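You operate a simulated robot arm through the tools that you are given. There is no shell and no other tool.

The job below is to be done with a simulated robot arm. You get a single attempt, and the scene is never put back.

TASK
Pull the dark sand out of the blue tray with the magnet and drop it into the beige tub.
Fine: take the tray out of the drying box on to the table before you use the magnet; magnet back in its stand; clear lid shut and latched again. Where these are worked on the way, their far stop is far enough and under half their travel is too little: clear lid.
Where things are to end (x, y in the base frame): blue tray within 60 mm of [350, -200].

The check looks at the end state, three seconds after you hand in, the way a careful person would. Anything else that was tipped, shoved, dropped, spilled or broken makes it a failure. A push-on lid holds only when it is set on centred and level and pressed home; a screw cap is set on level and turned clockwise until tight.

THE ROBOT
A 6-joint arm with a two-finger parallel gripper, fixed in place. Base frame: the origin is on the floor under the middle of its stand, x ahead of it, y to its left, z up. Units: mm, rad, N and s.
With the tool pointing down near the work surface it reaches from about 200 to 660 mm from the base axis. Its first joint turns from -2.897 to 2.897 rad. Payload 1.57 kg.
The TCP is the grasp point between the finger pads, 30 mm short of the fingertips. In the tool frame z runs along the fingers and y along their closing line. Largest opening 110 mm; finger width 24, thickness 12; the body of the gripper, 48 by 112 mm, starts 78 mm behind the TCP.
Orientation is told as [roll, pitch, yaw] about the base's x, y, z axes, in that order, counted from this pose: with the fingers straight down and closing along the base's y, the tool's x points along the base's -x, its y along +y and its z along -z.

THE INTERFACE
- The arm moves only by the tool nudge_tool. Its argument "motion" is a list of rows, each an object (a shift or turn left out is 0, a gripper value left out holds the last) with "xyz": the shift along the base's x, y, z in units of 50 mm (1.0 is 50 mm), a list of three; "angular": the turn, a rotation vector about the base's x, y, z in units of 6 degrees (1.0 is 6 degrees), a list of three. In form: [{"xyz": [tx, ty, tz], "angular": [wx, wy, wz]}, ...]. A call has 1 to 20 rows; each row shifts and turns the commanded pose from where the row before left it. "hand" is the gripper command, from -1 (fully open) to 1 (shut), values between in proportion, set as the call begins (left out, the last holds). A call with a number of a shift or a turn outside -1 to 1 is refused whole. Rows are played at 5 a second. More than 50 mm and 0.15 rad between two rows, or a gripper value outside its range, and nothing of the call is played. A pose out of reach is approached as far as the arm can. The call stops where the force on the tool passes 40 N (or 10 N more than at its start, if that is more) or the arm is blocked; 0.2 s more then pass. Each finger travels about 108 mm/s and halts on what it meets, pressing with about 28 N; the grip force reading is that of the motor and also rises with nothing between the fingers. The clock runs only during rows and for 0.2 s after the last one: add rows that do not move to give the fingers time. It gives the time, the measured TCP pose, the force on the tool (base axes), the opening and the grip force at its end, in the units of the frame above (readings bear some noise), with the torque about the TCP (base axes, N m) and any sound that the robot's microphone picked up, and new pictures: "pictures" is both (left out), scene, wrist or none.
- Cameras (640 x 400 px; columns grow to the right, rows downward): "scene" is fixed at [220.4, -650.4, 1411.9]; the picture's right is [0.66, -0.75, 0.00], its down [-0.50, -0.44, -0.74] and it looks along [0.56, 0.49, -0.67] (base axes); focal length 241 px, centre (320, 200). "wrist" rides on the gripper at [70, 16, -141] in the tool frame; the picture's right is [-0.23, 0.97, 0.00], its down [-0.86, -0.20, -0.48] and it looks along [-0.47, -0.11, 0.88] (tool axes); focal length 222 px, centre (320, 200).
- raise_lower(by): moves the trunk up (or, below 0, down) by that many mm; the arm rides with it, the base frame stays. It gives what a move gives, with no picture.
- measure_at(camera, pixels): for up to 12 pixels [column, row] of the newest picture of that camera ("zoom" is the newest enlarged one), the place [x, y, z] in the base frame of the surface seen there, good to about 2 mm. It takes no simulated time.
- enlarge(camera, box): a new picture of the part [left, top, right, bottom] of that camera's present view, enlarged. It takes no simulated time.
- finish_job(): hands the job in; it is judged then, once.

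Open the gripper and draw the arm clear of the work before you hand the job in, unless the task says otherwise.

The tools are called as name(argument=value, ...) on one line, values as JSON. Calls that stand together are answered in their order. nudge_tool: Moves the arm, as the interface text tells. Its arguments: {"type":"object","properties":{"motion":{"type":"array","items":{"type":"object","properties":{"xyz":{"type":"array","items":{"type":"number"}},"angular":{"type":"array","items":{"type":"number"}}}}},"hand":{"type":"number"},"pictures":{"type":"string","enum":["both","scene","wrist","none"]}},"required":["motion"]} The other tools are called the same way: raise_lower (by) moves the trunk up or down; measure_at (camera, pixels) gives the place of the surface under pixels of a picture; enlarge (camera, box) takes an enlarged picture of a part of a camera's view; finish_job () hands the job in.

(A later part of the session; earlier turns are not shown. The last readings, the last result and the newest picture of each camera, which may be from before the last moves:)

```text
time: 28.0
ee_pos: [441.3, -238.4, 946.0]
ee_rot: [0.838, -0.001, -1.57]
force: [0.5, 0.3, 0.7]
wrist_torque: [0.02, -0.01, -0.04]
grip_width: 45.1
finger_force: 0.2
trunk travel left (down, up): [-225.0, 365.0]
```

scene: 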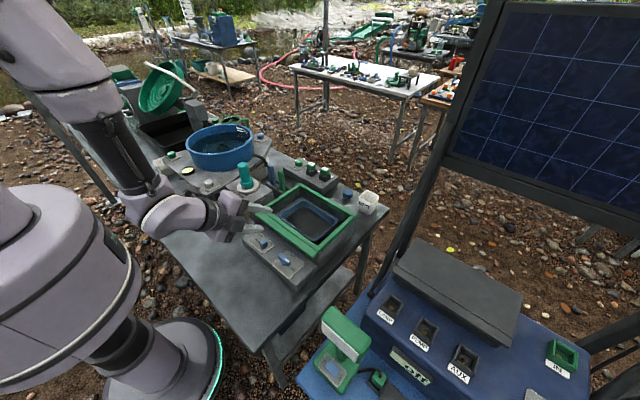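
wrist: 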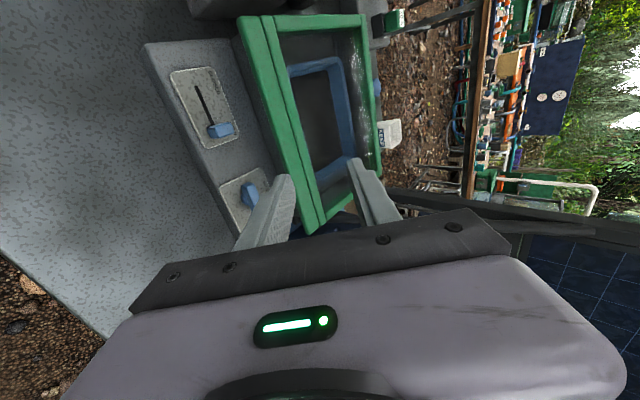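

The pose is reachable and now the camera looks across the box; I enlarge to see the lid's pane and lip.

enlarge(camera="wrist", box=[220, 0, 420, 240])

measure_at(camera="wrist", pixels=[[250, 30], [270, 30], [320, 22], [362, 25], [295, 130], [310, 190], [285, 130], [260, 90], [376, 160], [330, 214], [265, 100], [250, 65]])

```text
1.67 times, centred on (320, 120) of wrist
```

zoom: 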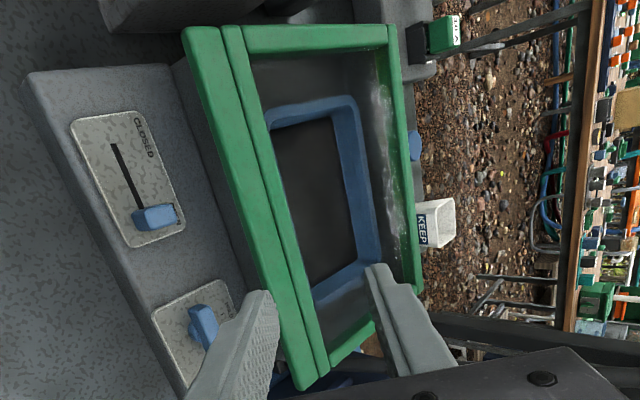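

```text
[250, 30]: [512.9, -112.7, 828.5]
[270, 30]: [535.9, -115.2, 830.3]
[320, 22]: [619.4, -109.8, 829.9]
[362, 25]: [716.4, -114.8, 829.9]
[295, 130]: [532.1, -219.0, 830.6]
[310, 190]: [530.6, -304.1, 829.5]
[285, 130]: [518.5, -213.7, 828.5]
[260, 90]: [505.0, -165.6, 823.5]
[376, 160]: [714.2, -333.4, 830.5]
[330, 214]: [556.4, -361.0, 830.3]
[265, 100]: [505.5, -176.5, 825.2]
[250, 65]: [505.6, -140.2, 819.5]
```

Lip front face is at x≈505, top z≈828.5. I add 36° more pitch (84° total) and look before lowering.

nudge_tool(motion=[{"xyz": [0, 0, -0.3], "angular": [0, -1, 0]}, {"xyz": [0, 0, -0.3], "angular": [0, -1, 0]}, {"xyz": [0, 0, -0.3], "angular": [0, -1, 0]}, {"xyz": [0, 0, -0.3], "angular": [0, -1, 0]}, {"xyz": [0, 0, -0.3], "angular": [0, -1, 0]}, {"xyz": [0, 0, 0], "angular": [0, -1, 0]}, {"xyz": [0, 0, 0]}], pictures="both")

```text
time: 29.6
ee_pos: [440.9, -238.8, 872.7]
ee_rot: [1.468, 0.0, -1.571]
force: [0.5, 0.2, -0.9]
wrist_torque: [0.03, -0.01, -0.02]
grip_width: 45.2
finger_force: 0.1
trunk travel left (down, up): [-225.0, 365.0]
```

scene: 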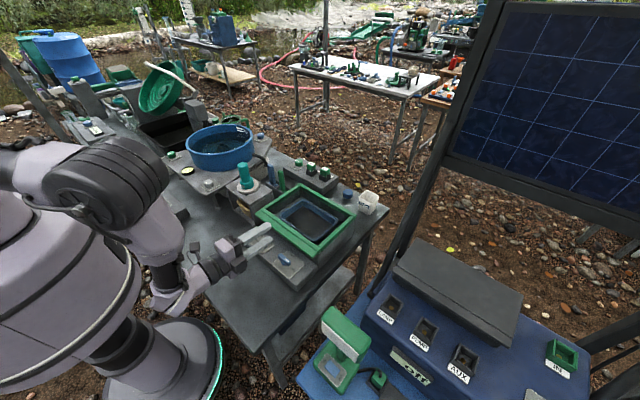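
wrist: 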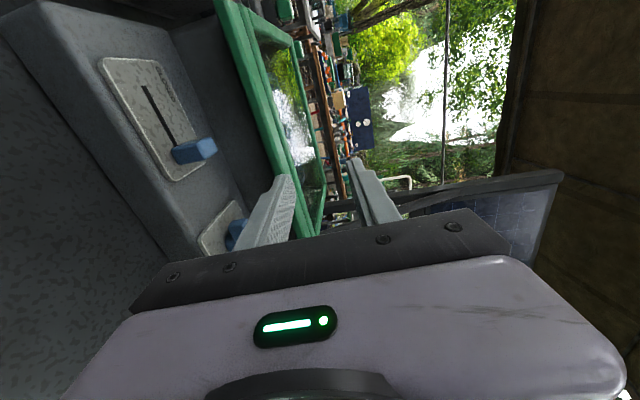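

The pane's sky reflection confirms a closed clear pane at lid level. I check the wrist link's clearance to the table edge around (170,295).

enlarge(camera="scene", box=[100, 180, 300, 330])

measure_at(camera="scene", pixels=[[160, 295], [170, 312], [190, 290], [205, 275], [225, 258], [242, 255], [265, 240], [210, 300], [220, 320], [195, 265], [150, 250], [262, 230]])

```text
2.67 times, centred on (200, 255) of scene
```

zoom: 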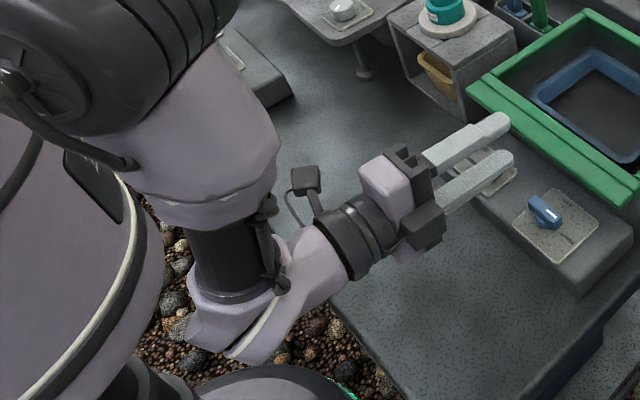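

```text
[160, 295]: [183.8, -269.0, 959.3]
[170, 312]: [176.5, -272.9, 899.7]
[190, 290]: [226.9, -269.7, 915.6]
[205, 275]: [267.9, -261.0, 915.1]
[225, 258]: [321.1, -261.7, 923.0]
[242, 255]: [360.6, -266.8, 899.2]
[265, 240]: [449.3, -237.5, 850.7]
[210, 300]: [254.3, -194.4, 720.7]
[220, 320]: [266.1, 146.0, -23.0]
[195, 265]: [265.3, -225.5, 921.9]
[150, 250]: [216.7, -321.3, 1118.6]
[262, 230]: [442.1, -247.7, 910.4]
```

Clearance is fine. I lower to z≈822 with the tips still short of the lip.

nudge_tool(motion=[{"xyz": [0, 0, -0.5]}, {"xyz": [0, 0, -0.5]}, {"xyz": [0, 0, 0]}], pictures="both")

enlarge(camera="scene", box=[215, 190, 335, 270])

enlarge(camera="wrist", box=[180, 0, 400, 250])

```text
time: 30.4
ee_pos: [442.2, -239.7, 823.8]
ee_rot: [1.465, 0.0, -1.571]
force: [-0.8, -0.2, -0.1]
wrist_torque: [0.01, -0.03, -0.05]
grip_width: 45.1
finger_force: 0.0
trunk travel left (down, up): [-225.0, 365.0]
```

scene: 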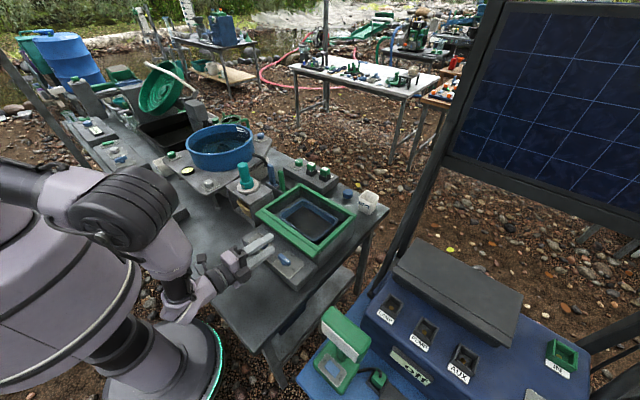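
wrist: 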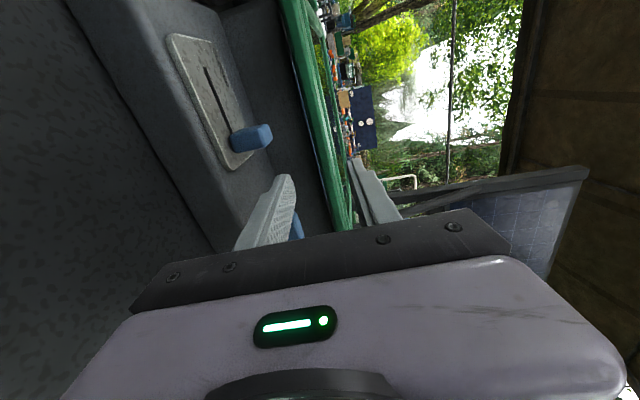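

```text
5.00 times, centred on (275, 230) of scene
```

zoom: 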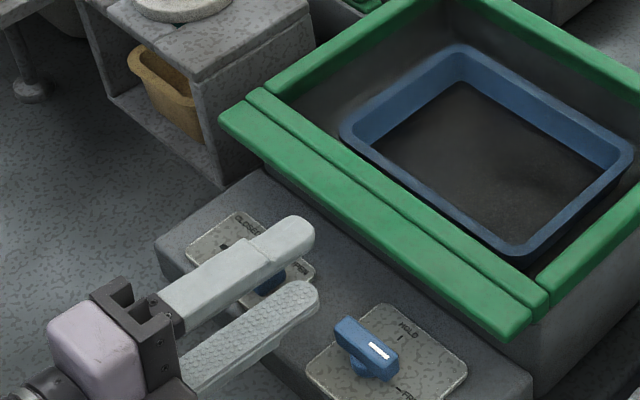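

```text
1.60 times, centred on (290, 125) of wrist
```

zoom: 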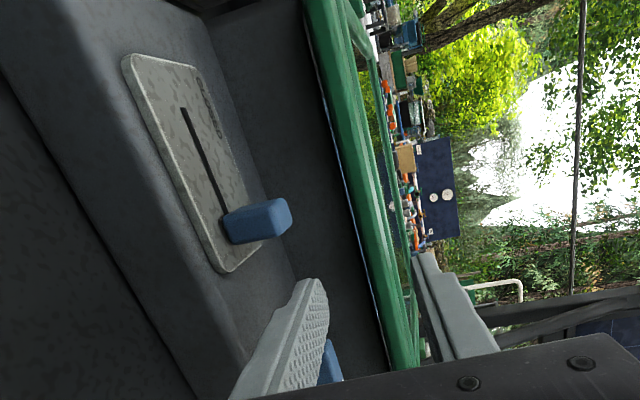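

The lip lies between the two fingers vertically. I measure the lip's edges here to centre the pinch.

measure_at(camera="zoom", pixels=[[318, 60], [325, 60], [335, 60], [345, 60], [340, 150], [348, 150], [358, 150], [370, 150], [315, 62], [300, 150], [365, 250], [385, 250]])

```text
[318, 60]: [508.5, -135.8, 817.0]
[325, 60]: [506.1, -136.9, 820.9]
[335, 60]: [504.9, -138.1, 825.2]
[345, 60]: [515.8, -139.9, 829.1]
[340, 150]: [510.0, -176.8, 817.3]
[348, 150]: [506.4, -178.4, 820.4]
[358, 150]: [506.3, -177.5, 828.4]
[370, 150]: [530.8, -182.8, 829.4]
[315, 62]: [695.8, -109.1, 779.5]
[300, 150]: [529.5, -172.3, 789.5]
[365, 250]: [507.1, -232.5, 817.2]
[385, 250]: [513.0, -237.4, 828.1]
```

The lip spans z 817–829, x 505–527. I advance 52 mm so the fingers straddle it, then close.

nudge_tool(motion=[{"xyz": [0.35, 0, 0]}, {"xyz": [0.35, 0, 0]}, {"xyz": [0.32, 0, 0]}, {"xyz": [0, 0, 0]}], pictures="none")

nudge_tool(motion=[{"xyz": [0, 0, 0]}, {"xyz": [0, 0, 0]}, {"xyz": [0, 0, 0]}], hand=1, pictures="both")

```text
time: 31.4
ee_pos: [493.3, -239.0, 824.3]
ee_rot: [1.465, 0.001, -1.57]
force: [0.5, -0.1, 0.8]
wrist_torque: [0.0, 0.03, -0.06]
grip_width: 45.0
finger_force: 0.0
trunk travel left (down, up): [-225.0, 365.0]
```

```text
time: 32.2
ee_pos: [492.9, -238.9, 823.6]
ee_rot: [1.466, 0.002, -1.57]
force: [5.3, 1.2, 8.8]
wrist_torque: [0.31, -0.75, 0.14]
grip_width: 13.3
finger_force: 29.7
trunk travel left (down, up): [-225.0, 365.0]
```

scene: 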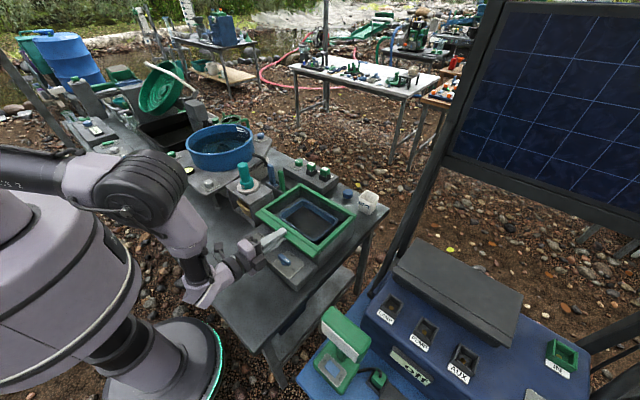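
wrist: 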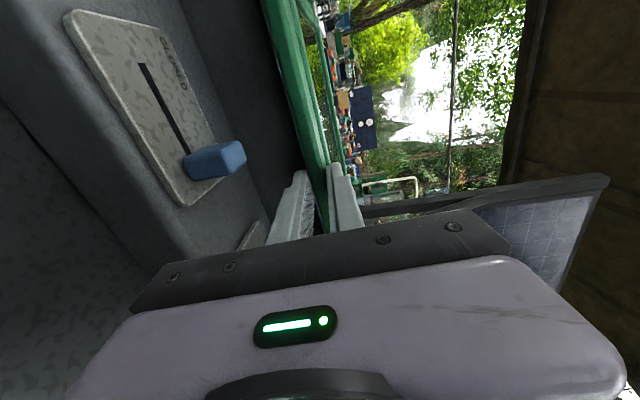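

The lip is gripped (13.3 mm). I test-lift by 5 mm to see whether the lid comes up.

nudge_tool(motion=[{"xyz": [0, 0, 0.06]}, {"xyz": [0, 0, 0.06], "angular": [0, 0.2, 0]}, {"xyz": [0, 0, 0]}], pictures="wrist")

```text
time: 33.0
ee_pos: [493.0, -239.0, 829.0]
ee_rot: [1.445, -0.001, -1.574]
force: [7.6, -0.9, 1.1]
wrist_torque: [-0.03, -0.58, -0.34]
grip_width: 13.2
finger_force: 30.3
trunk travel left (down, up): [-225.0, 365.0]
```

wrist: 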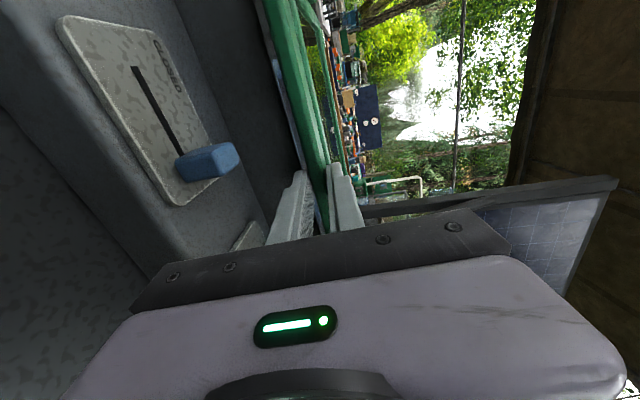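

The lid lifts freely as a rear-hinged lid. I follow the arc about the hinge (x≈718) in 3° steps, first 36°.

nudge_tool(motion=[{"xyz": [0.017, 0, 0.235], "angular": [0, 0.5, 0]}, {"xyz": [0.017, 0, 0.235], "angular": [0, 0.5, 0]}, {"xyz": [0.042, 0, 0.232], "angular": [0, 0.5, 0]}, {"xyz": [0.042, 0, 0.232], "angular": [0, 0.5, 0]}, {"xyz": [0.066, 0, 0.226], "angular": [0, 0.5, 0]}, {"xyz": [0.066, 0, 0.226], "angular": [0, 0.5, 0]}, {"xyz": [0.089, 0, 0.218], "angular": [0, 0.5, 0]}, {"xyz": [0.089, 0, 0.218], "angular": [0, 0.5, 0]}, {"xyz": [0.111, 0, 0.208], "angular": [0, 0.5, 0]}, {"xyz": [0.111, 0, 0.208], "angular": [0, 0.5, 0]}, {"xyz": [0.132, 0, 0.195], "angular": [0, 0.5, 0]}, {"xyz": [0.132, 0, 0.195], "angular": [0, 0.5, 0]}, {"xyz": [0, 0, 0]}], pictures="both")

```text
time: 35.8
ee_pos: [540.1, -238.5, 960.1]
ee_rot: [0.818, 0.002, -1.572]
force: [5.2, -12.6, -1.7]
wrist_torque: [-0.6, -0.49, -0.23]
grip_width: 14.0
finger_force: 29.8
trunk travel left (down, up): [-225.0, 365.0]
```

scene: 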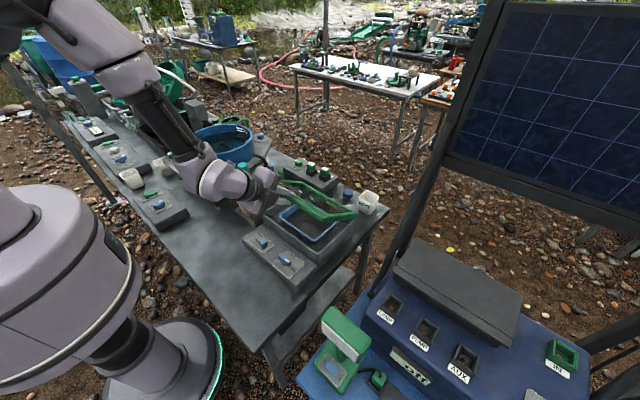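
wrist: 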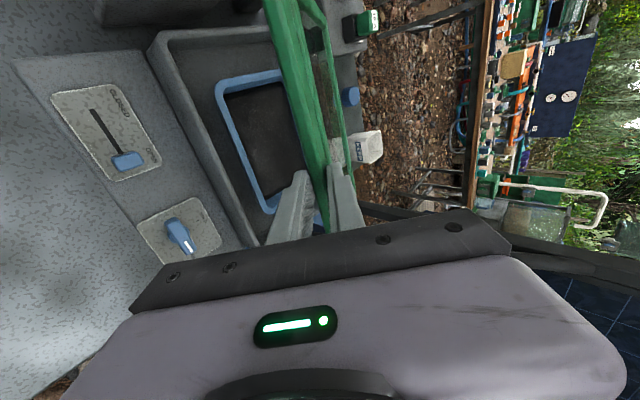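

The lid is up about 37° and moves smoothly. I continue along the arc to about 73°.

nudge_tool(motion=[{"xyz": [0.152, 0, 0.18], "angular": [0, 0.5, 0]}, {"xyz": [0.152, 0, 0.18], "angular": [0, 0.5, 0]}, {"xyz": [0.17, 0, 0.163], "angular": [0, 0.5, 0]}, {"xyz": [0.17, 0, 0.163], "angular": [0, 0.5, 0]}, {"xyz": [0.186, 0, 0.144], "angular": [0, 0.5, 0]}, {"xyz": [0.186, 0, 0.144], "angular": [0, 0.5, 0]}, {"xyz": [0.2, 0, 0.124], "angular": [0, 0.5, 0]}, {"xyz": [0.2, 0, 0.124], "angular": [0, 0.5, 0]}, {"xyz": [0.212, 0, 0.103], "angular": [0, 0.5, 0]}, {"xyz": [0.212, 0, 0.103], "angular": [0, 0.5, 0]}, {"xyz": [0, 0, 0]}], pictures="both")

```text
time: 38.2
ee_pos: [617.5, -233.7, 1023.5]
ee_rot: [0.346, 0.018, -1.562]
force: [-11.9, -16.8, 27.1]
wrist_torque: [-0.66, -0.5, -0.61]
grip_width: 14.9
finger_force: 30.8
out of reach, approached as far as the arm can: row 5, 6, 7
trunk travel left (down, up): [-225.0, 365.0]
```

scene: 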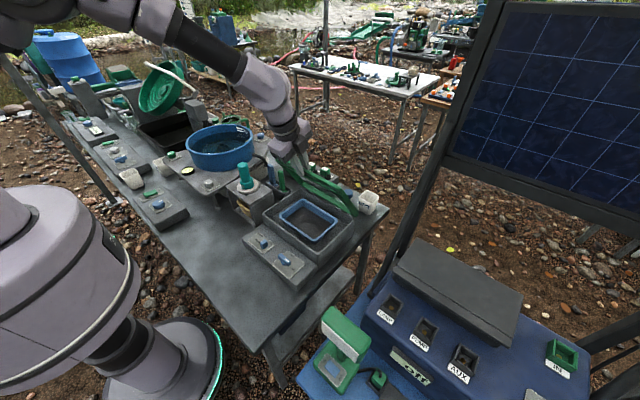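
wrist: 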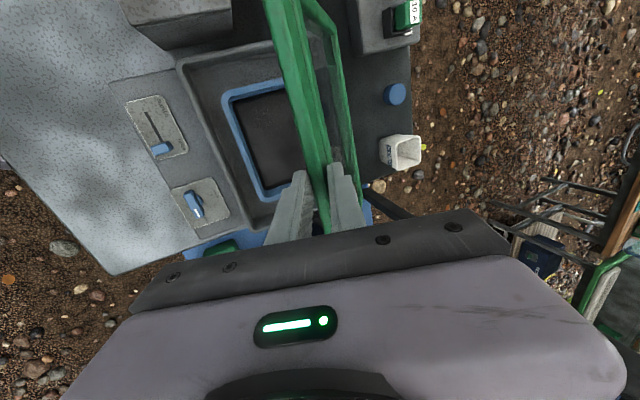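

The arm reported reach trouble for a few rows near the end; the lid is at about 64°. I hold still for a moment and read the settled pose and forces.

nudge_tool(motion=[{"xyz": [0, 0, 0]}, {"xyz": [0, 0, 0]}], pictures="scene")

enlarge(camera="scene", box=[230, 100, 390, 260])

```text
time: 38.8
ee_pos: [616.6, -233.0, 1023.3]
ee_rot: [0.347, 0.017, -1.562]
force: [-13.6, -17.6, 28.1]
wrist_torque: [-0.47, -0.49, -0.57]
grip_width: 14.9
finger_force: 30.5
trunk travel left (down, up): [-225.0, 365.0]
```

scene: 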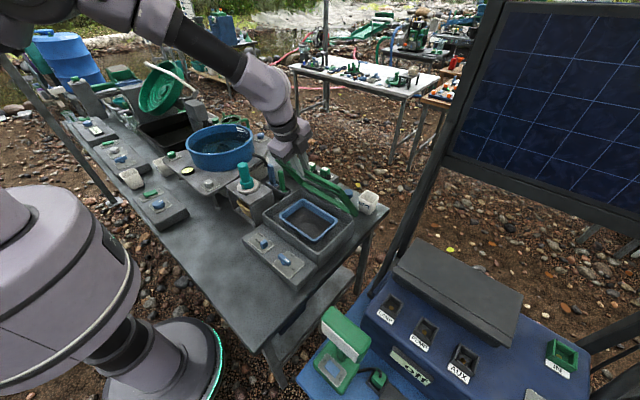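

```text
2.50 times, centred on (310, 180) of scene
```

zoom: 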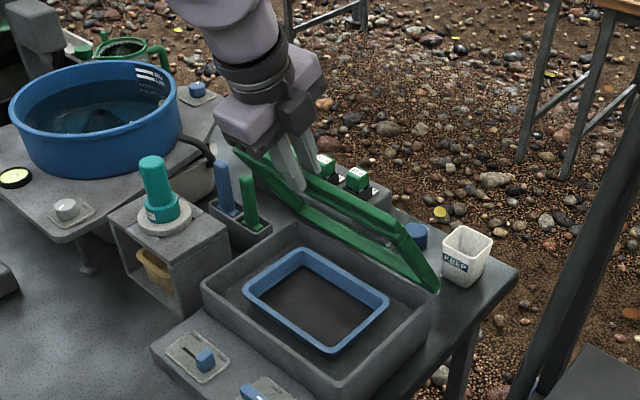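

The fitted arc gives the hinge at (718,822) and the lid at ≈63°; the reaction is purely radial, so it's the arm's reach, not the lid stop. I back off 6° along the arc and re-read.

nudge_tool(motion=[{"xyz": [-0.212, 0, -0.103], "angular": [0, -0.5, 0]}, {"xyz": [-0.212, 0, -0.103], "angular": [0, -0.5, 0]}, {"xyz": [0, 0, 0]}], pictures="none")

```text
time: 39.6
ee_pos: [596.6, -233.3, 1010.8]
ee_rot: [0.448, 0.018, -1.559]
force: [-2.9, -12.8, 4.8]
wrist_torque: [0.0, -0.39, -0.36]
grip_width: 15.4
finger_force: 31.2
trunk travel left (down, up): [-225.0, 365.0]
```

Commands are clamped at the reach limit, so now I'm at ≈57° with low forces. I open the fingers slightly (to ~24 mm) to see whether the lid stays by itself or leans on the lower finger.

nudge_tool(motion=[{"xyz": [0, 0, 0]}, {"xyz": [0, 0, 0]}], hand=0.56, pictures="both")

enlarge(camera="scene", box=[250, 110, 360, 210])

enlarge(camera="wrist", box=[220, 80, 420, 250])

```text
time: 40.2
ee_pos: [597.5, -231.5, 1012.0]
ee_rot: [0.448, 0.015, -1.561]
force: [-0.6, 0.6, -0.8]
wrist_torque: [0.0, -0.03, -0.01]
grip_width: 24.4
finger_force: 0.0
trunk travel left (down, up): [-225.0, 365.0]
```

scene: 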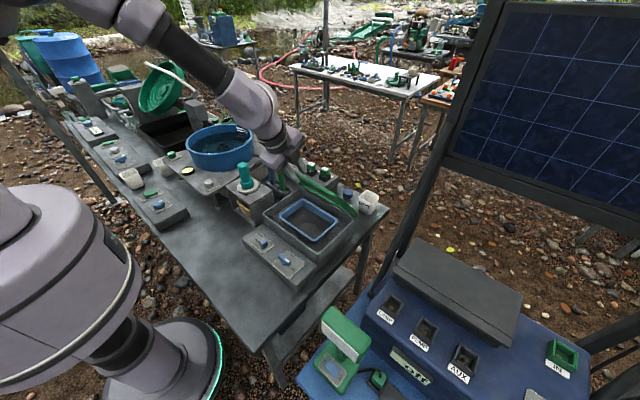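
wrist: 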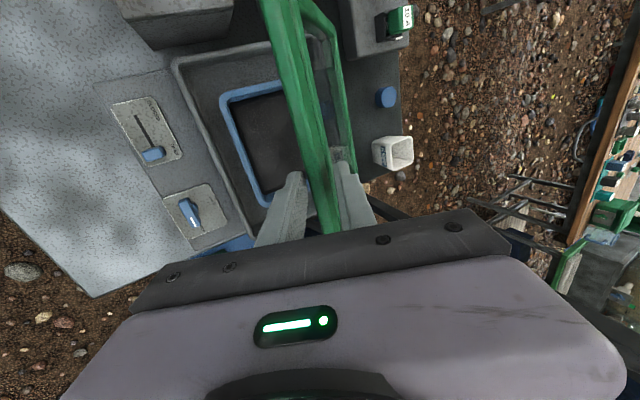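

```text
4.00 times, centred on (305, 160) of scene
```

zoom: 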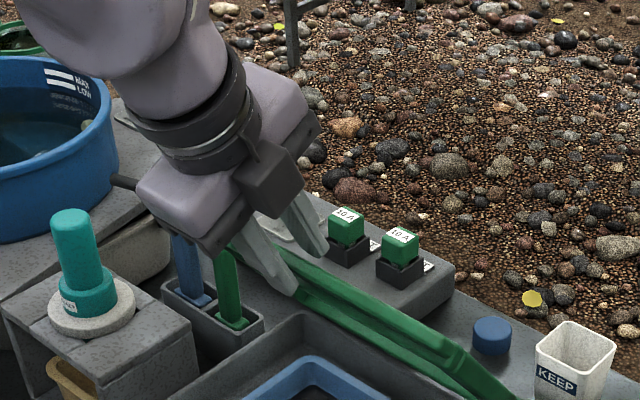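

```text
2.35 times, centred on (320, 165) of wrist
```

zoom: 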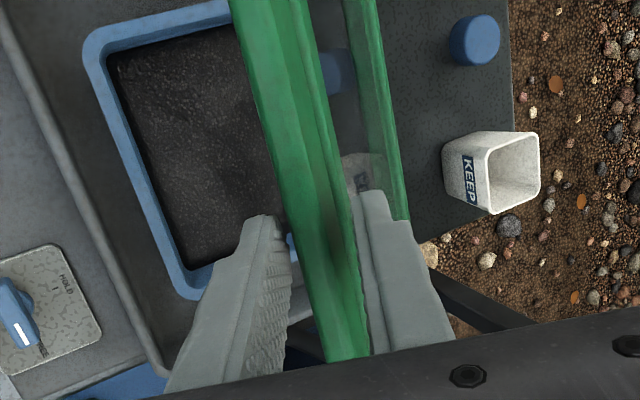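

The lid sits free in the gap (nearer the right-hand finger, no load), so the hinge seems to hold by friction. I open a little more and wait to confirm it stays put.

measure_at(camera="wrist", pixels=[[280, 30], [320, 170], [345, 100], [310, 100]])

nudge_tool(motion=[{"xyz": [0, 0, 0]}, {"xyz": [0, 0, 0]}, {"xyz": [0, 0, 0]}, {"xyz": [0, 0, 0]}, {"xyz": [0, 0, 0]}], hand=0.3, pictures="wrist")

measure_at(camera="wrist", pixels=[[280, 30], [320, 170], [345, 100], [310, 100]])

```text
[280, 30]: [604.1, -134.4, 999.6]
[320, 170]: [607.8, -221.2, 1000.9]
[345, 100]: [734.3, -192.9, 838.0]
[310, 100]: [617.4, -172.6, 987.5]
```

```text
time: 41.4
ee_pos: [598.3, -233.2, 1012.0]
ee_rot: [0.448, 0.015, -1.56]
force: [-0.4, -0.1, 0.2]
wrist_torque: [-0.02, 0.03, -0.02]
grip_width: 38.3
finger_force: 0.1
trunk travel left (down, up): [-225.0, 365.0]
```

wrist: 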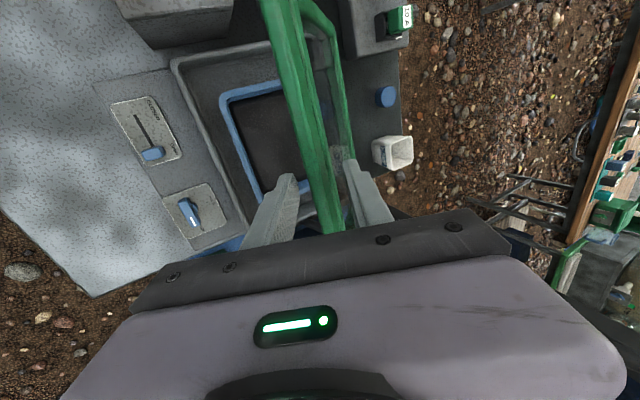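

```text
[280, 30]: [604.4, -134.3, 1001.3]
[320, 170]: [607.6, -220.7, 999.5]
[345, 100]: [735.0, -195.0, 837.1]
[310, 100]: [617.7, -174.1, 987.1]
```

The lid holds by friction at ~58°. I withdraw the fingers along the tool axis, then close them and point the tool level to push the lid further from its underside.

nudge_tool(motion=[{"xyz": [-0.22, 0, 0.45]}, {"xyz": [-0.22, 0, 0.45]}, {"xyz": [-0.8, 0, 0]}, {"xyz": [-0.8, 0, 0]}, {"xyz": [0, 0, 0]}], pictures="wrist")

nudge_tool(motion=[{"angular": [0, -1, 0]}, {"angular": [0, -1, 0]}, {"angular": [0, -1, 0]}, {"angular": [0, -1, 0]}, {"angular": [0, -1, 0]}, {"angular": [0, -1, 0]}, {"angular": [0, -1, 0]}, {"angular": [0, -1, 0]}, {"angular": [0, -1, 0]}, {"xyz": [0, 0, 0]}], hand=1, pictures="both")

```text
time: 42.6
ee_pos: [495.3, -233.7, 1057.7]
ee_rot: [0.449, 0.015, -1.561]
force: [0.4, 0.2, -1.2]
wrist_torque: [0.0, -0.01, 0.01]
grip_width: 38.9
finger_force: 0.1
trunk travel left (down, up): [-225.0, 365.0]
```

wrist: 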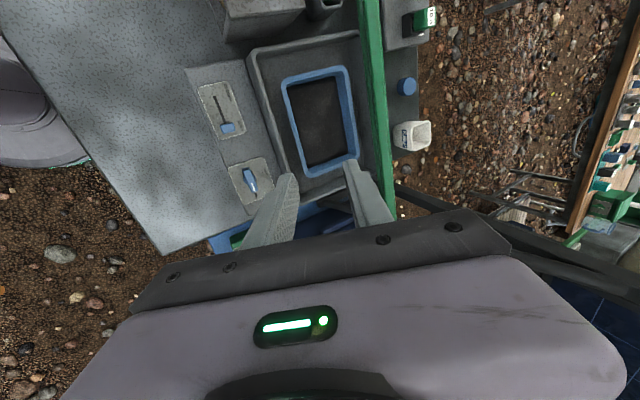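

```text
time: 44.8
ee_pos: [496.3, -233.3, 1056.4]
ee_rot: [1.392, -0.001, -1.552]
force: [-0.1, -1.2, -0.6]
wrist_torque: [-0.04, -0.02, -0.02]
grip_width: 0.0
finger_force: 20.7
trunk travel left (down, up): [-225.0, 365.0]
```

scene: 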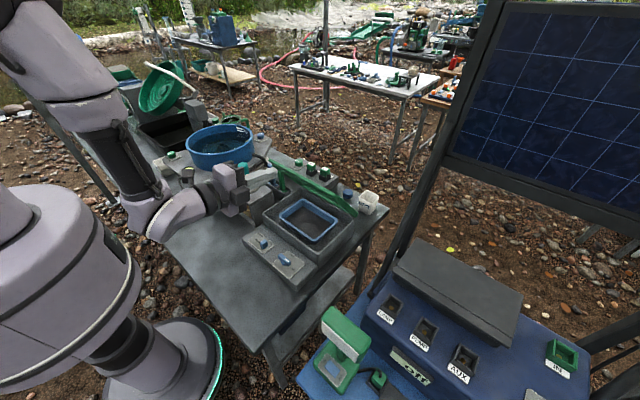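
wrist: 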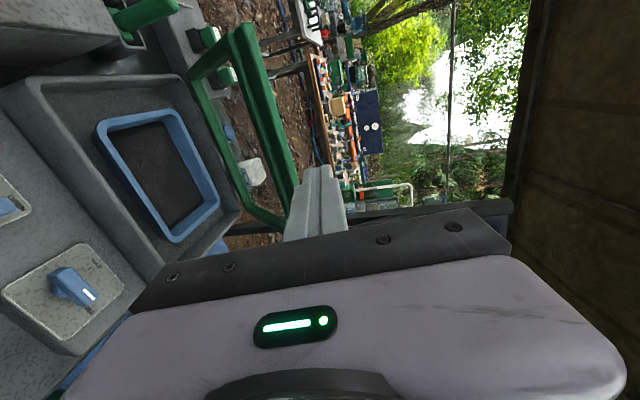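

The tips are level and clear of the lip. I lower to z≈978, move under the lid and start pushing the lip's underside forward and up.

nudge_tool(motion=[{"xyz": [0, 0, -0.8]}, {"xyz": [0, 0, -0.76]}, {"xyz": [0.6, 0, 0]}, {"xyz": [0.6, 0, 0]}, {"xyz": [0.5, 0, 0.02]}, {"xyz": [0.37, 0, 0.18]}, {"xyz": [0.37, 0, 0.18]}, {"xyz": [0, 0, 0]}], pictures="both")

enlarge(camera="scene", box=[230, 110, 390, 260])

```text
time: 46.6
ee_pos: [618.4, -232.9, 996.9]
ee_rot: [1.389, 0.002, -1.552]
force: [-0.9, 0.4, 0.5]
wrist_torque: [-0.01, 0.0, -0.02]
grip_width: 0.1
finger_force: 21.0
trunk travel left (down, up): [-225.0, 365.0]
```

scene: 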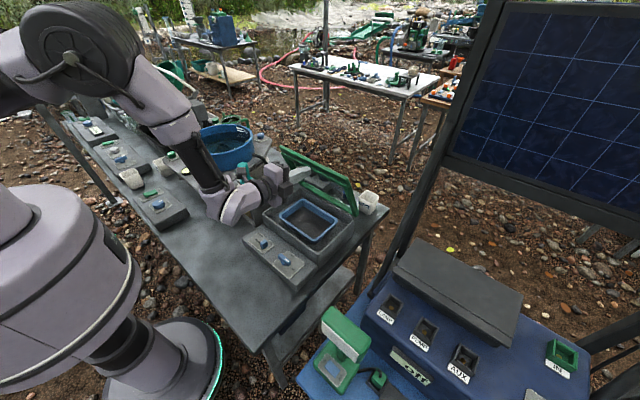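
wrist: 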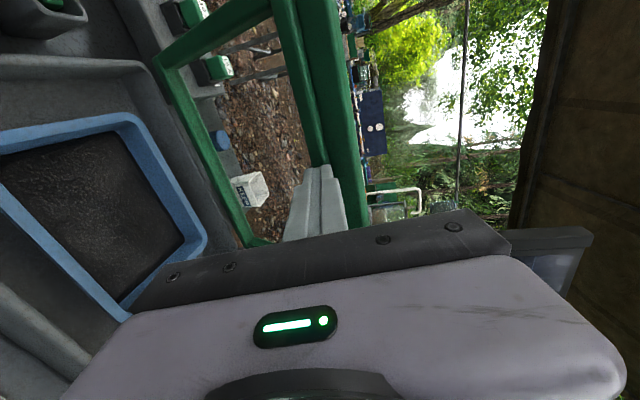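

```text
2.67 times, centred on (310, 185) of scene
```

zoom: 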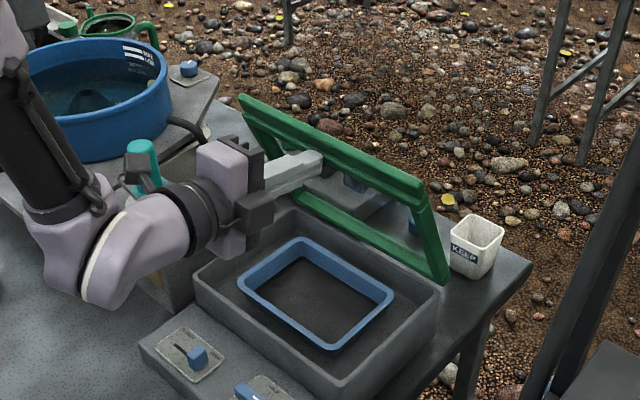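

The lid follows (≈70°). I keep pushing along the arc toward 90° and beyond, watching the force.

nudge_tool(motion=[{"xyz": [0.33, 0, 0.1]}, {"xyz": [0.33, 0, 0.08]}, {"xyz": [0.34, 0, 0.04]}, {"xyz": [0.34, 0, 0.02]}, {"xyz": [0, 0, 0]}], pictures="both")

enlarge(camera="scene", box=[230, 90, 390, 240])

```text
time: 47.5
ee_pos: [662.3, -233.0, 1008.3]
ee_rot: [1.386, 0.003, -1.555]
force: [-40.4, 4.6, 13.0]
wrist_torque: [-0.06, -0.59, -0.12]
grip_width: 0.0
finger_force: 21.8
trunk travel left (down, up): [-225.0, 365.0]
stopped in row 4: the force on the tool passed its limit at 52 N (the readings are from after the stop); the commanded pose is now the measured one
```

scene: 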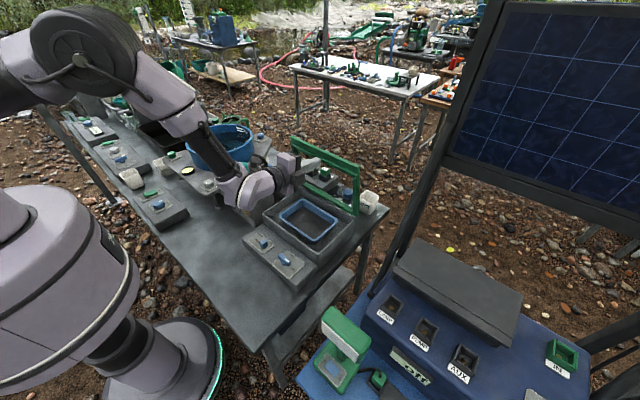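
wrist: 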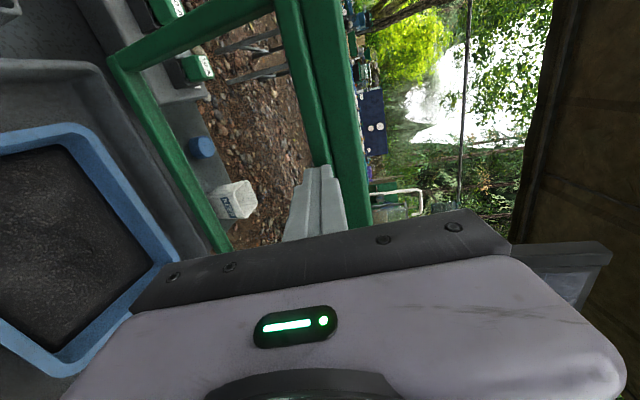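

```text
2.67 times, centred on (310, 165) of scene
```

zoom: 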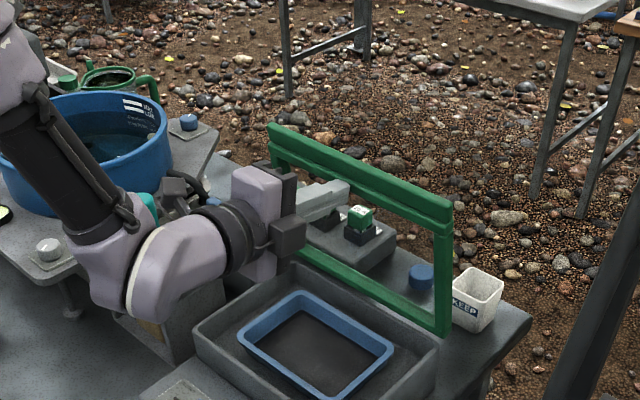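

The lid stopped against its far stop (52 N). I measure its angle, then back the tool away.

measure_at(camera="zoom", pixels=[[280, 130], [440, 210], [440, 225], [440, 320], [445, 270], [300, 160]])

nudge_tool(motion=[{"xyz": [-0.5, 0, 0]}, {"xyz": [-1, 0, 0]}, {"xyz": [-1, 0, 0.2]}, {"xyz": [-1, 0, 0.3]}, {"xyz": [0, 0, 0]}], pictures="both")

enlarge(camera="scene", box=[230, 90, 390, 240])

measure_at(camera="zoom", pixels=[[280, 130], [440, 210], [440, 225], [440, 320], [445, 270], [300, 160]])

```text
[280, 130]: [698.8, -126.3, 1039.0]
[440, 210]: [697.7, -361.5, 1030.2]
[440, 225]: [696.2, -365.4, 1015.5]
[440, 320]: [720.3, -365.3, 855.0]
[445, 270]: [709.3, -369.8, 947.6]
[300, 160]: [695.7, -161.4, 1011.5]
```

```text
refused: row 3 steps farther than a row can; nothing moved
```

```text
2.67 times, centred on (310, 165) of scene
```

zoom: 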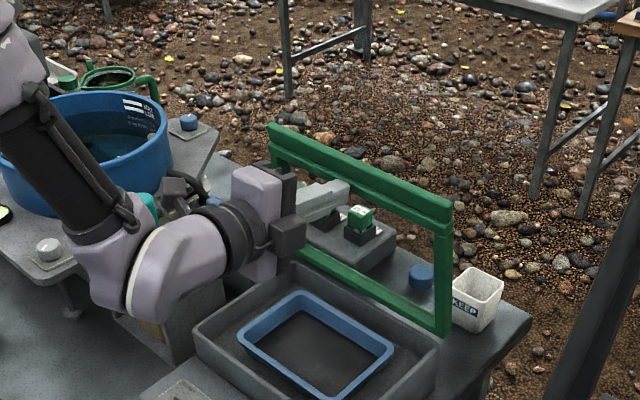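

```text
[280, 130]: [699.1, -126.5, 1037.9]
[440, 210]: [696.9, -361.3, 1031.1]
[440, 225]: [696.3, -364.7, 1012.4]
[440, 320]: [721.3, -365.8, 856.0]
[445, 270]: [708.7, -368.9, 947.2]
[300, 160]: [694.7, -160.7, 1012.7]
```

The lid stands at about 84°, its far stop. The combined step was too long, so I back off with shorter rows.

nudge_tool(motion=[{"xyz": [-0.5, 0, 0]}, {"xyz": [-0.9, 0, 0]}, {"xyz": [-0.9, 0, 0.2]}, {"xyz": [-0.9, 0, 0.3]}, {"xyz": [0, 0, 0]}], pictures="both")

enlarge(camera="scene", box=[230, 90, 390, 240])

measure_at(camera="zoom", pixels=[[280, 130], [440, 210], [440, 225], [440, 320], [445, 270], [300, 160]])

```text
time: 48.7
ee_pos: [508.3, -233.2, 1029.1]
ee_rot: [1.379, 0.005, -1.553]
force: [0.1, 0.1, 0.5]
wrist_torque: [0.05, 0.0, 0.01]
grip_width: 0.1
finger_force: 21.5
trunk travel left (down, up): [-225.0, 365.0]
```

scene: 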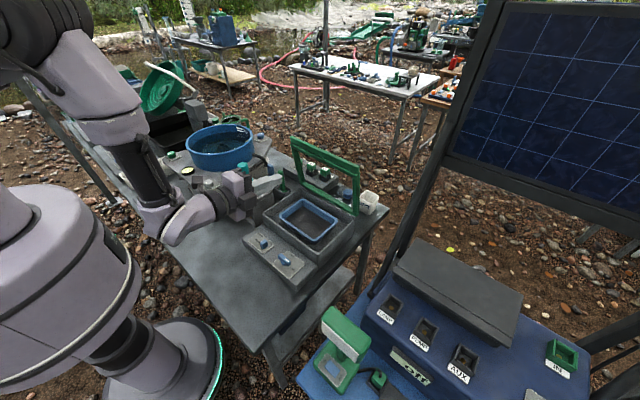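
wrist: 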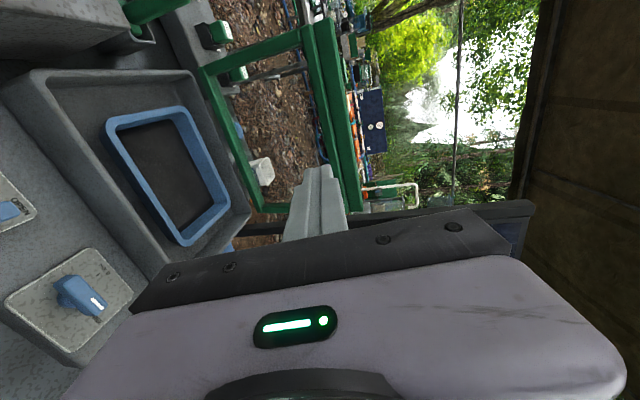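

```text
2.67 times, centred on (310, 165) of scene
```

zoom: 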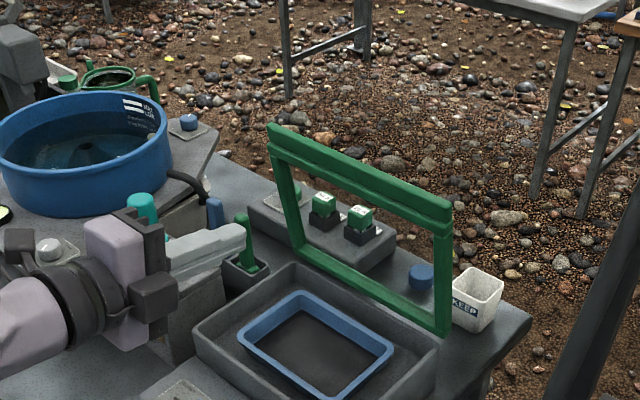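

```text
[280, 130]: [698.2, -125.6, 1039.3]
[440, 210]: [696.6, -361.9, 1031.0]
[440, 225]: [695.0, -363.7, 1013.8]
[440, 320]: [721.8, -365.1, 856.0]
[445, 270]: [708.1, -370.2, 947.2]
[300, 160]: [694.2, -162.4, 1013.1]
```

The lid stays open by itself. I turn the tool back to straight down (yaw −90°) while moving toward the tray for a close look at it.

nudge_tool(motion=[{"xyz": [0, 0, 0.2], "angular": [0, 1, 0]}, {"xyz": [0, 0, 0.2], "angular": [0, 1, 0]}, {"xyz": [0, 0, 0], "angular": [0, 1, 0]}, {"xyz": [0, 0, 0], "angular": [0, 1, 0]}, {"xyz": [0, 0, 0], "angular": [0, 1, 0]}, {"xyz": [0, 0, 0], "angular": [0, 1, 0]}, {"xyz": [0, 0, 0], "angular": [0, 1, 0]}, {"xyz": [0, 0, 0], "angular": [0, 1, 0]}, {"xyz": [0, 0, 0], "angular": [0, 1, 0]}, {"xyz": [0, 0, 0], "angular": [0, 1, 0]}, {"xyz": [0, 0, 0], "angular": [0, 1, 0]}, {"xyz": [0, 0, 0], "angular": [0, 1, 0]}, {"xyz": [0, 0, 0], "angular": [0, 1, 0]}, {"xyz": [0, 0, 0], "angular": [0, 0.17, -0.17]}, {"xyz": [0, 0, 0]}], hand=0.2, pictures="both")

enlarge(camera="wrist", box=[200, 0, 440, 200])

```text
time: 51.9
ee_pos: [509.5, -234.9, 1048.2]
ee_rot: [0.001, 0.019, -1.589]
force: [0.1, 0.8, -0.3]
wrist_torque: [0.04, 0.01, 0.03]
grip_width: 44.1
finger_force: 0.1
trunk travel left (down, up): [-225.0, 365.0]
```

scene: 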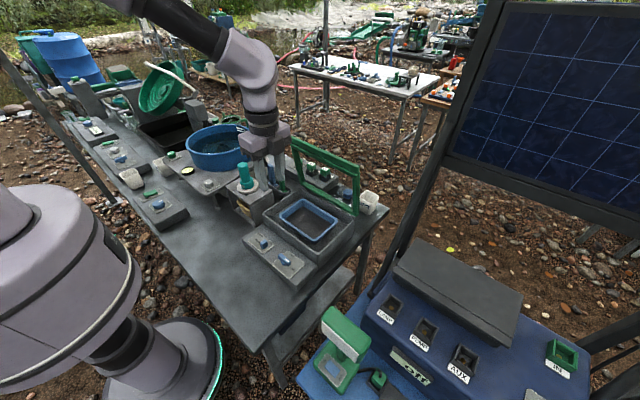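
wrist: 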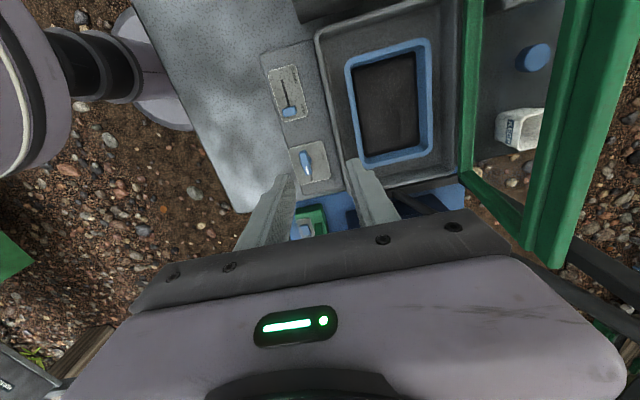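

```text
2.00 times, centred on (320, 100) of wrist
```

zoom: 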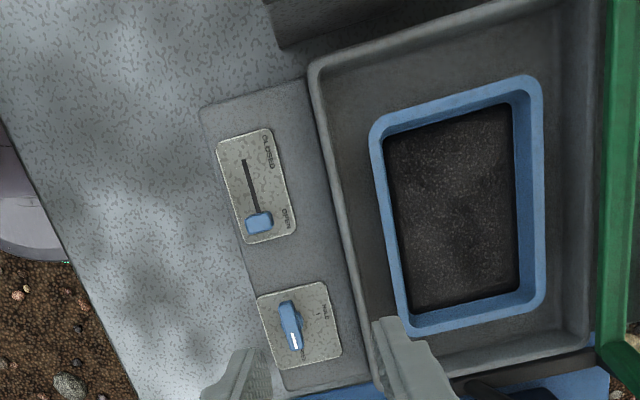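

Clear view into the tray with dark sand. I measure rim, sand level, and gap to the box walls.

measure_at(camera="zoom", pixels=[[372, 140], [405, 320], [527, 80], [540, 290], [388, 220], [396, 220], [460, 200], [420, 150], [505, 270], [380, 220], [360, 220], [345, 200]])

enlarge(camera="wrist", box=[310, 25, 450, 185])

measure_at(camera="zoom", pixels=[[165, 120], [220, 330], [425, 40], [440, 270], [180, 200], [192, 200], [205, 200], [172, 200], [200, 310], [230, 320], [300, 300], [310, 330]])

```text
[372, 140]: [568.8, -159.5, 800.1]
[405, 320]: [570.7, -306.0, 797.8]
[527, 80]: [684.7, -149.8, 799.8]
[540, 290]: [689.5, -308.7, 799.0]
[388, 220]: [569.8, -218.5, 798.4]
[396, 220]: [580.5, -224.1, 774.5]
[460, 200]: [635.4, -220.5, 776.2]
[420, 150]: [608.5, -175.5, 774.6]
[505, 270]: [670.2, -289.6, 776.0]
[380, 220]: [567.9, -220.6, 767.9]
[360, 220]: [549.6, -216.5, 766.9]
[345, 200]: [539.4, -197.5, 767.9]
```

```text
2.50 times, centred on (380, 105) of wrist
```

zoom: 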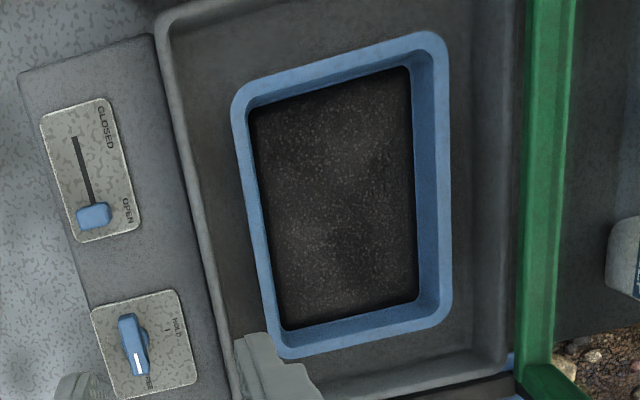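

```text
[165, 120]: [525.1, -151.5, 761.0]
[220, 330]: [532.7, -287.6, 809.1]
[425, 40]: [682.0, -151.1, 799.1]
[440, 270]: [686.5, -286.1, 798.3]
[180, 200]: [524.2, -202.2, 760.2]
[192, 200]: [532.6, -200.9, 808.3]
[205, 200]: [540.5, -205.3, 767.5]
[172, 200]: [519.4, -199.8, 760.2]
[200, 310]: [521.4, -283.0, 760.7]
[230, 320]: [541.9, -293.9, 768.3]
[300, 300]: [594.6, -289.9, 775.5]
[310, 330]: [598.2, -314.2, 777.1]
```

I pin down the front rim's outer and inner edges at mid-length.

measure_at(camera="zoom", pixels=[[240, 190], [244, 190], [248, 190], [252, 190], [256, 190], [260, 190], [266, 190], [430, 190], [436, 190], [442, 190], [448, 190], [452, 190]])

measure_at(camera="zoom", pixels=[[330, 55], [330, 62], [332, 68], [335, 76], [335, 84], [355, 325], [355, 333], [355, 341], [355, 347], [270, 260], [262, 240], [275, 300]])

```text
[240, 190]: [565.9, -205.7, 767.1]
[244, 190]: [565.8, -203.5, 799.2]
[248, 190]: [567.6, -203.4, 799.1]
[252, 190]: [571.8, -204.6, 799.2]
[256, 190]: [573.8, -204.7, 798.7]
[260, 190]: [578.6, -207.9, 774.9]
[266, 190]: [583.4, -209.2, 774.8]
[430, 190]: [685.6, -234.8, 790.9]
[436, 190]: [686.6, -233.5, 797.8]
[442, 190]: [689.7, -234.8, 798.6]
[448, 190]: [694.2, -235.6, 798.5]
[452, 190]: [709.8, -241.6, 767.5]
```

```text
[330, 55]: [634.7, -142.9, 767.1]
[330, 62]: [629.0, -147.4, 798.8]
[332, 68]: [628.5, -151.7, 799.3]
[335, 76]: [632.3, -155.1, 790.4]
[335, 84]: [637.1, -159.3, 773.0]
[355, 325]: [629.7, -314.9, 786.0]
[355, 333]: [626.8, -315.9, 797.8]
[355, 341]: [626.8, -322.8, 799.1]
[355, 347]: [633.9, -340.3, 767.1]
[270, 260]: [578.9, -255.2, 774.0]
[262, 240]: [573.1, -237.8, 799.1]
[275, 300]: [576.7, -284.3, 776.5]
```

The front wall spans x 565–575 (rim z≈799), sand at 775. I go over its middle with 28 mm opening, correcting the small tilt.

nudge_tool(motion=[{"xyz": [0.3, 0, -0.74], "angular": [-0.18, 0, 0.17]}, {"xyz": [0.3, 0, -0.74]}, {"xyz": [0.3, 0, -0.74]}, {"xyz": [0.31, 0, -0.74]}, {"xyz": [0, 0, 0]}], hand=0.49, pictures="both")

enlarge(camera="wrist", box=[220, 60, 460, 240])

```text
time: 53.1
ee_pos: [569.2, -233.8, 899.6]
ee_rot: [0.001, -0.002, -1.571]
force: [-0.4, 0.1, 0.3]
wrist_torque: [0.03, 0.03, 0.0]
grip_width: 28.1
finger_force: 0.0
trunk travel left (down, up): [-225.0, 365.0]
```

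scene: 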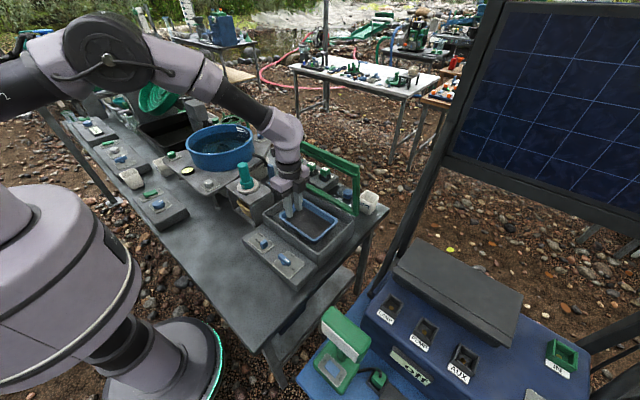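
wrist: 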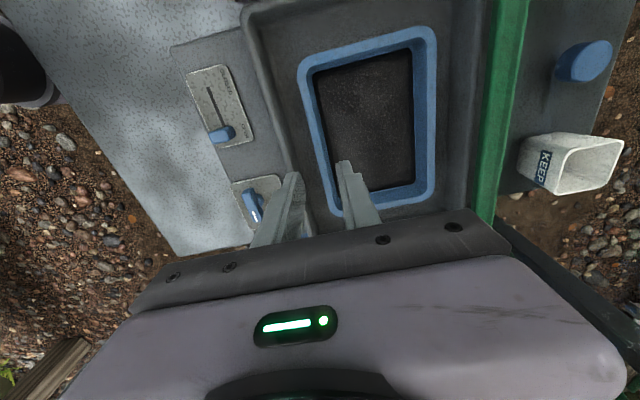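

```text
2.22 times, centred on (340, 150) of wrist
```

zoom: 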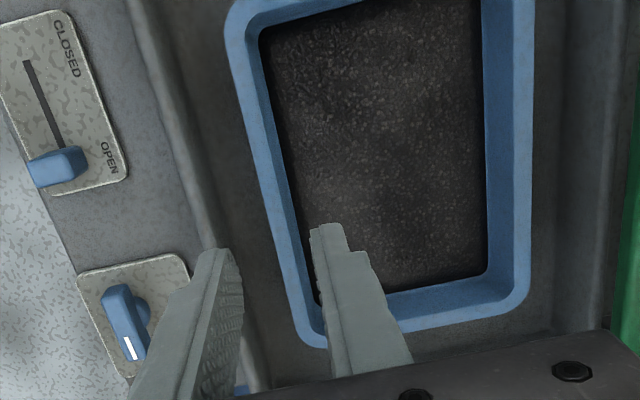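

Fingers straddle the front wall from above. I lower 60 mm and look before the final approach.

nudge_tool(motion=[{"xyz": [0.01, 0, -0.6]}, {"xyz": [0, 0, -0.6]}, {"xyz": [0, 0, 0]}], pictures="wrist")

enlarge(camera="wrist", box=[240, 100, 420, 240])

measure_at(camera="wrist", pixels=[[300, 150], [310, 150], [318, 150], [325, 150], [335, 150], [345, 160], [295, 175]])

```text
time: 53.9
ee_pos: [569.0, -232.9, 839.7]
ee_rot: [0.002, -0.002, -1.571]
force: [0.0, -0.9, 0.7]
wrist_torque: [0.0, 0.01, 0.02]
grip_width: 27.9
finger_force: 0.0
trunk travel left (down, up): [-225.0, 365.0]
```

wrist: 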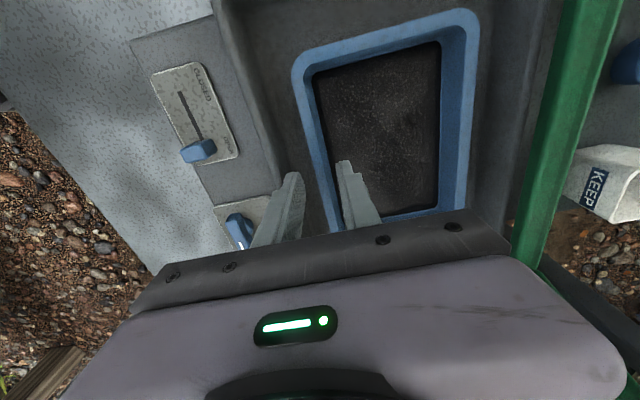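

```text
2.86 times, centred on (330, 170) of wrist
```

zoom: 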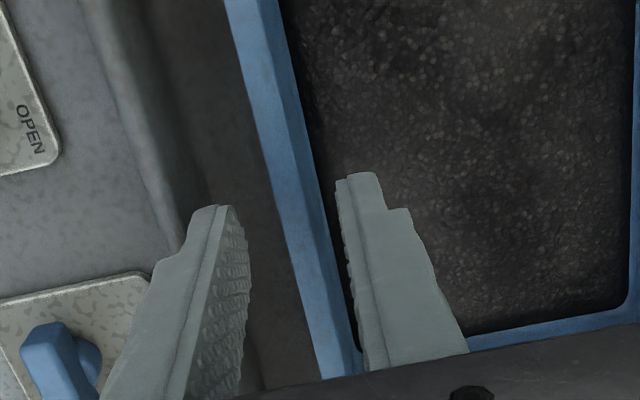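

```text
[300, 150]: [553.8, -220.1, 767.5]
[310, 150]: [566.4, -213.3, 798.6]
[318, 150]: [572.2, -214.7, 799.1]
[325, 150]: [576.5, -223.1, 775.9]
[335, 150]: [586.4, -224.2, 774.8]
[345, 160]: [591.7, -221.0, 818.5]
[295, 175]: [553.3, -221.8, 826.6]
```

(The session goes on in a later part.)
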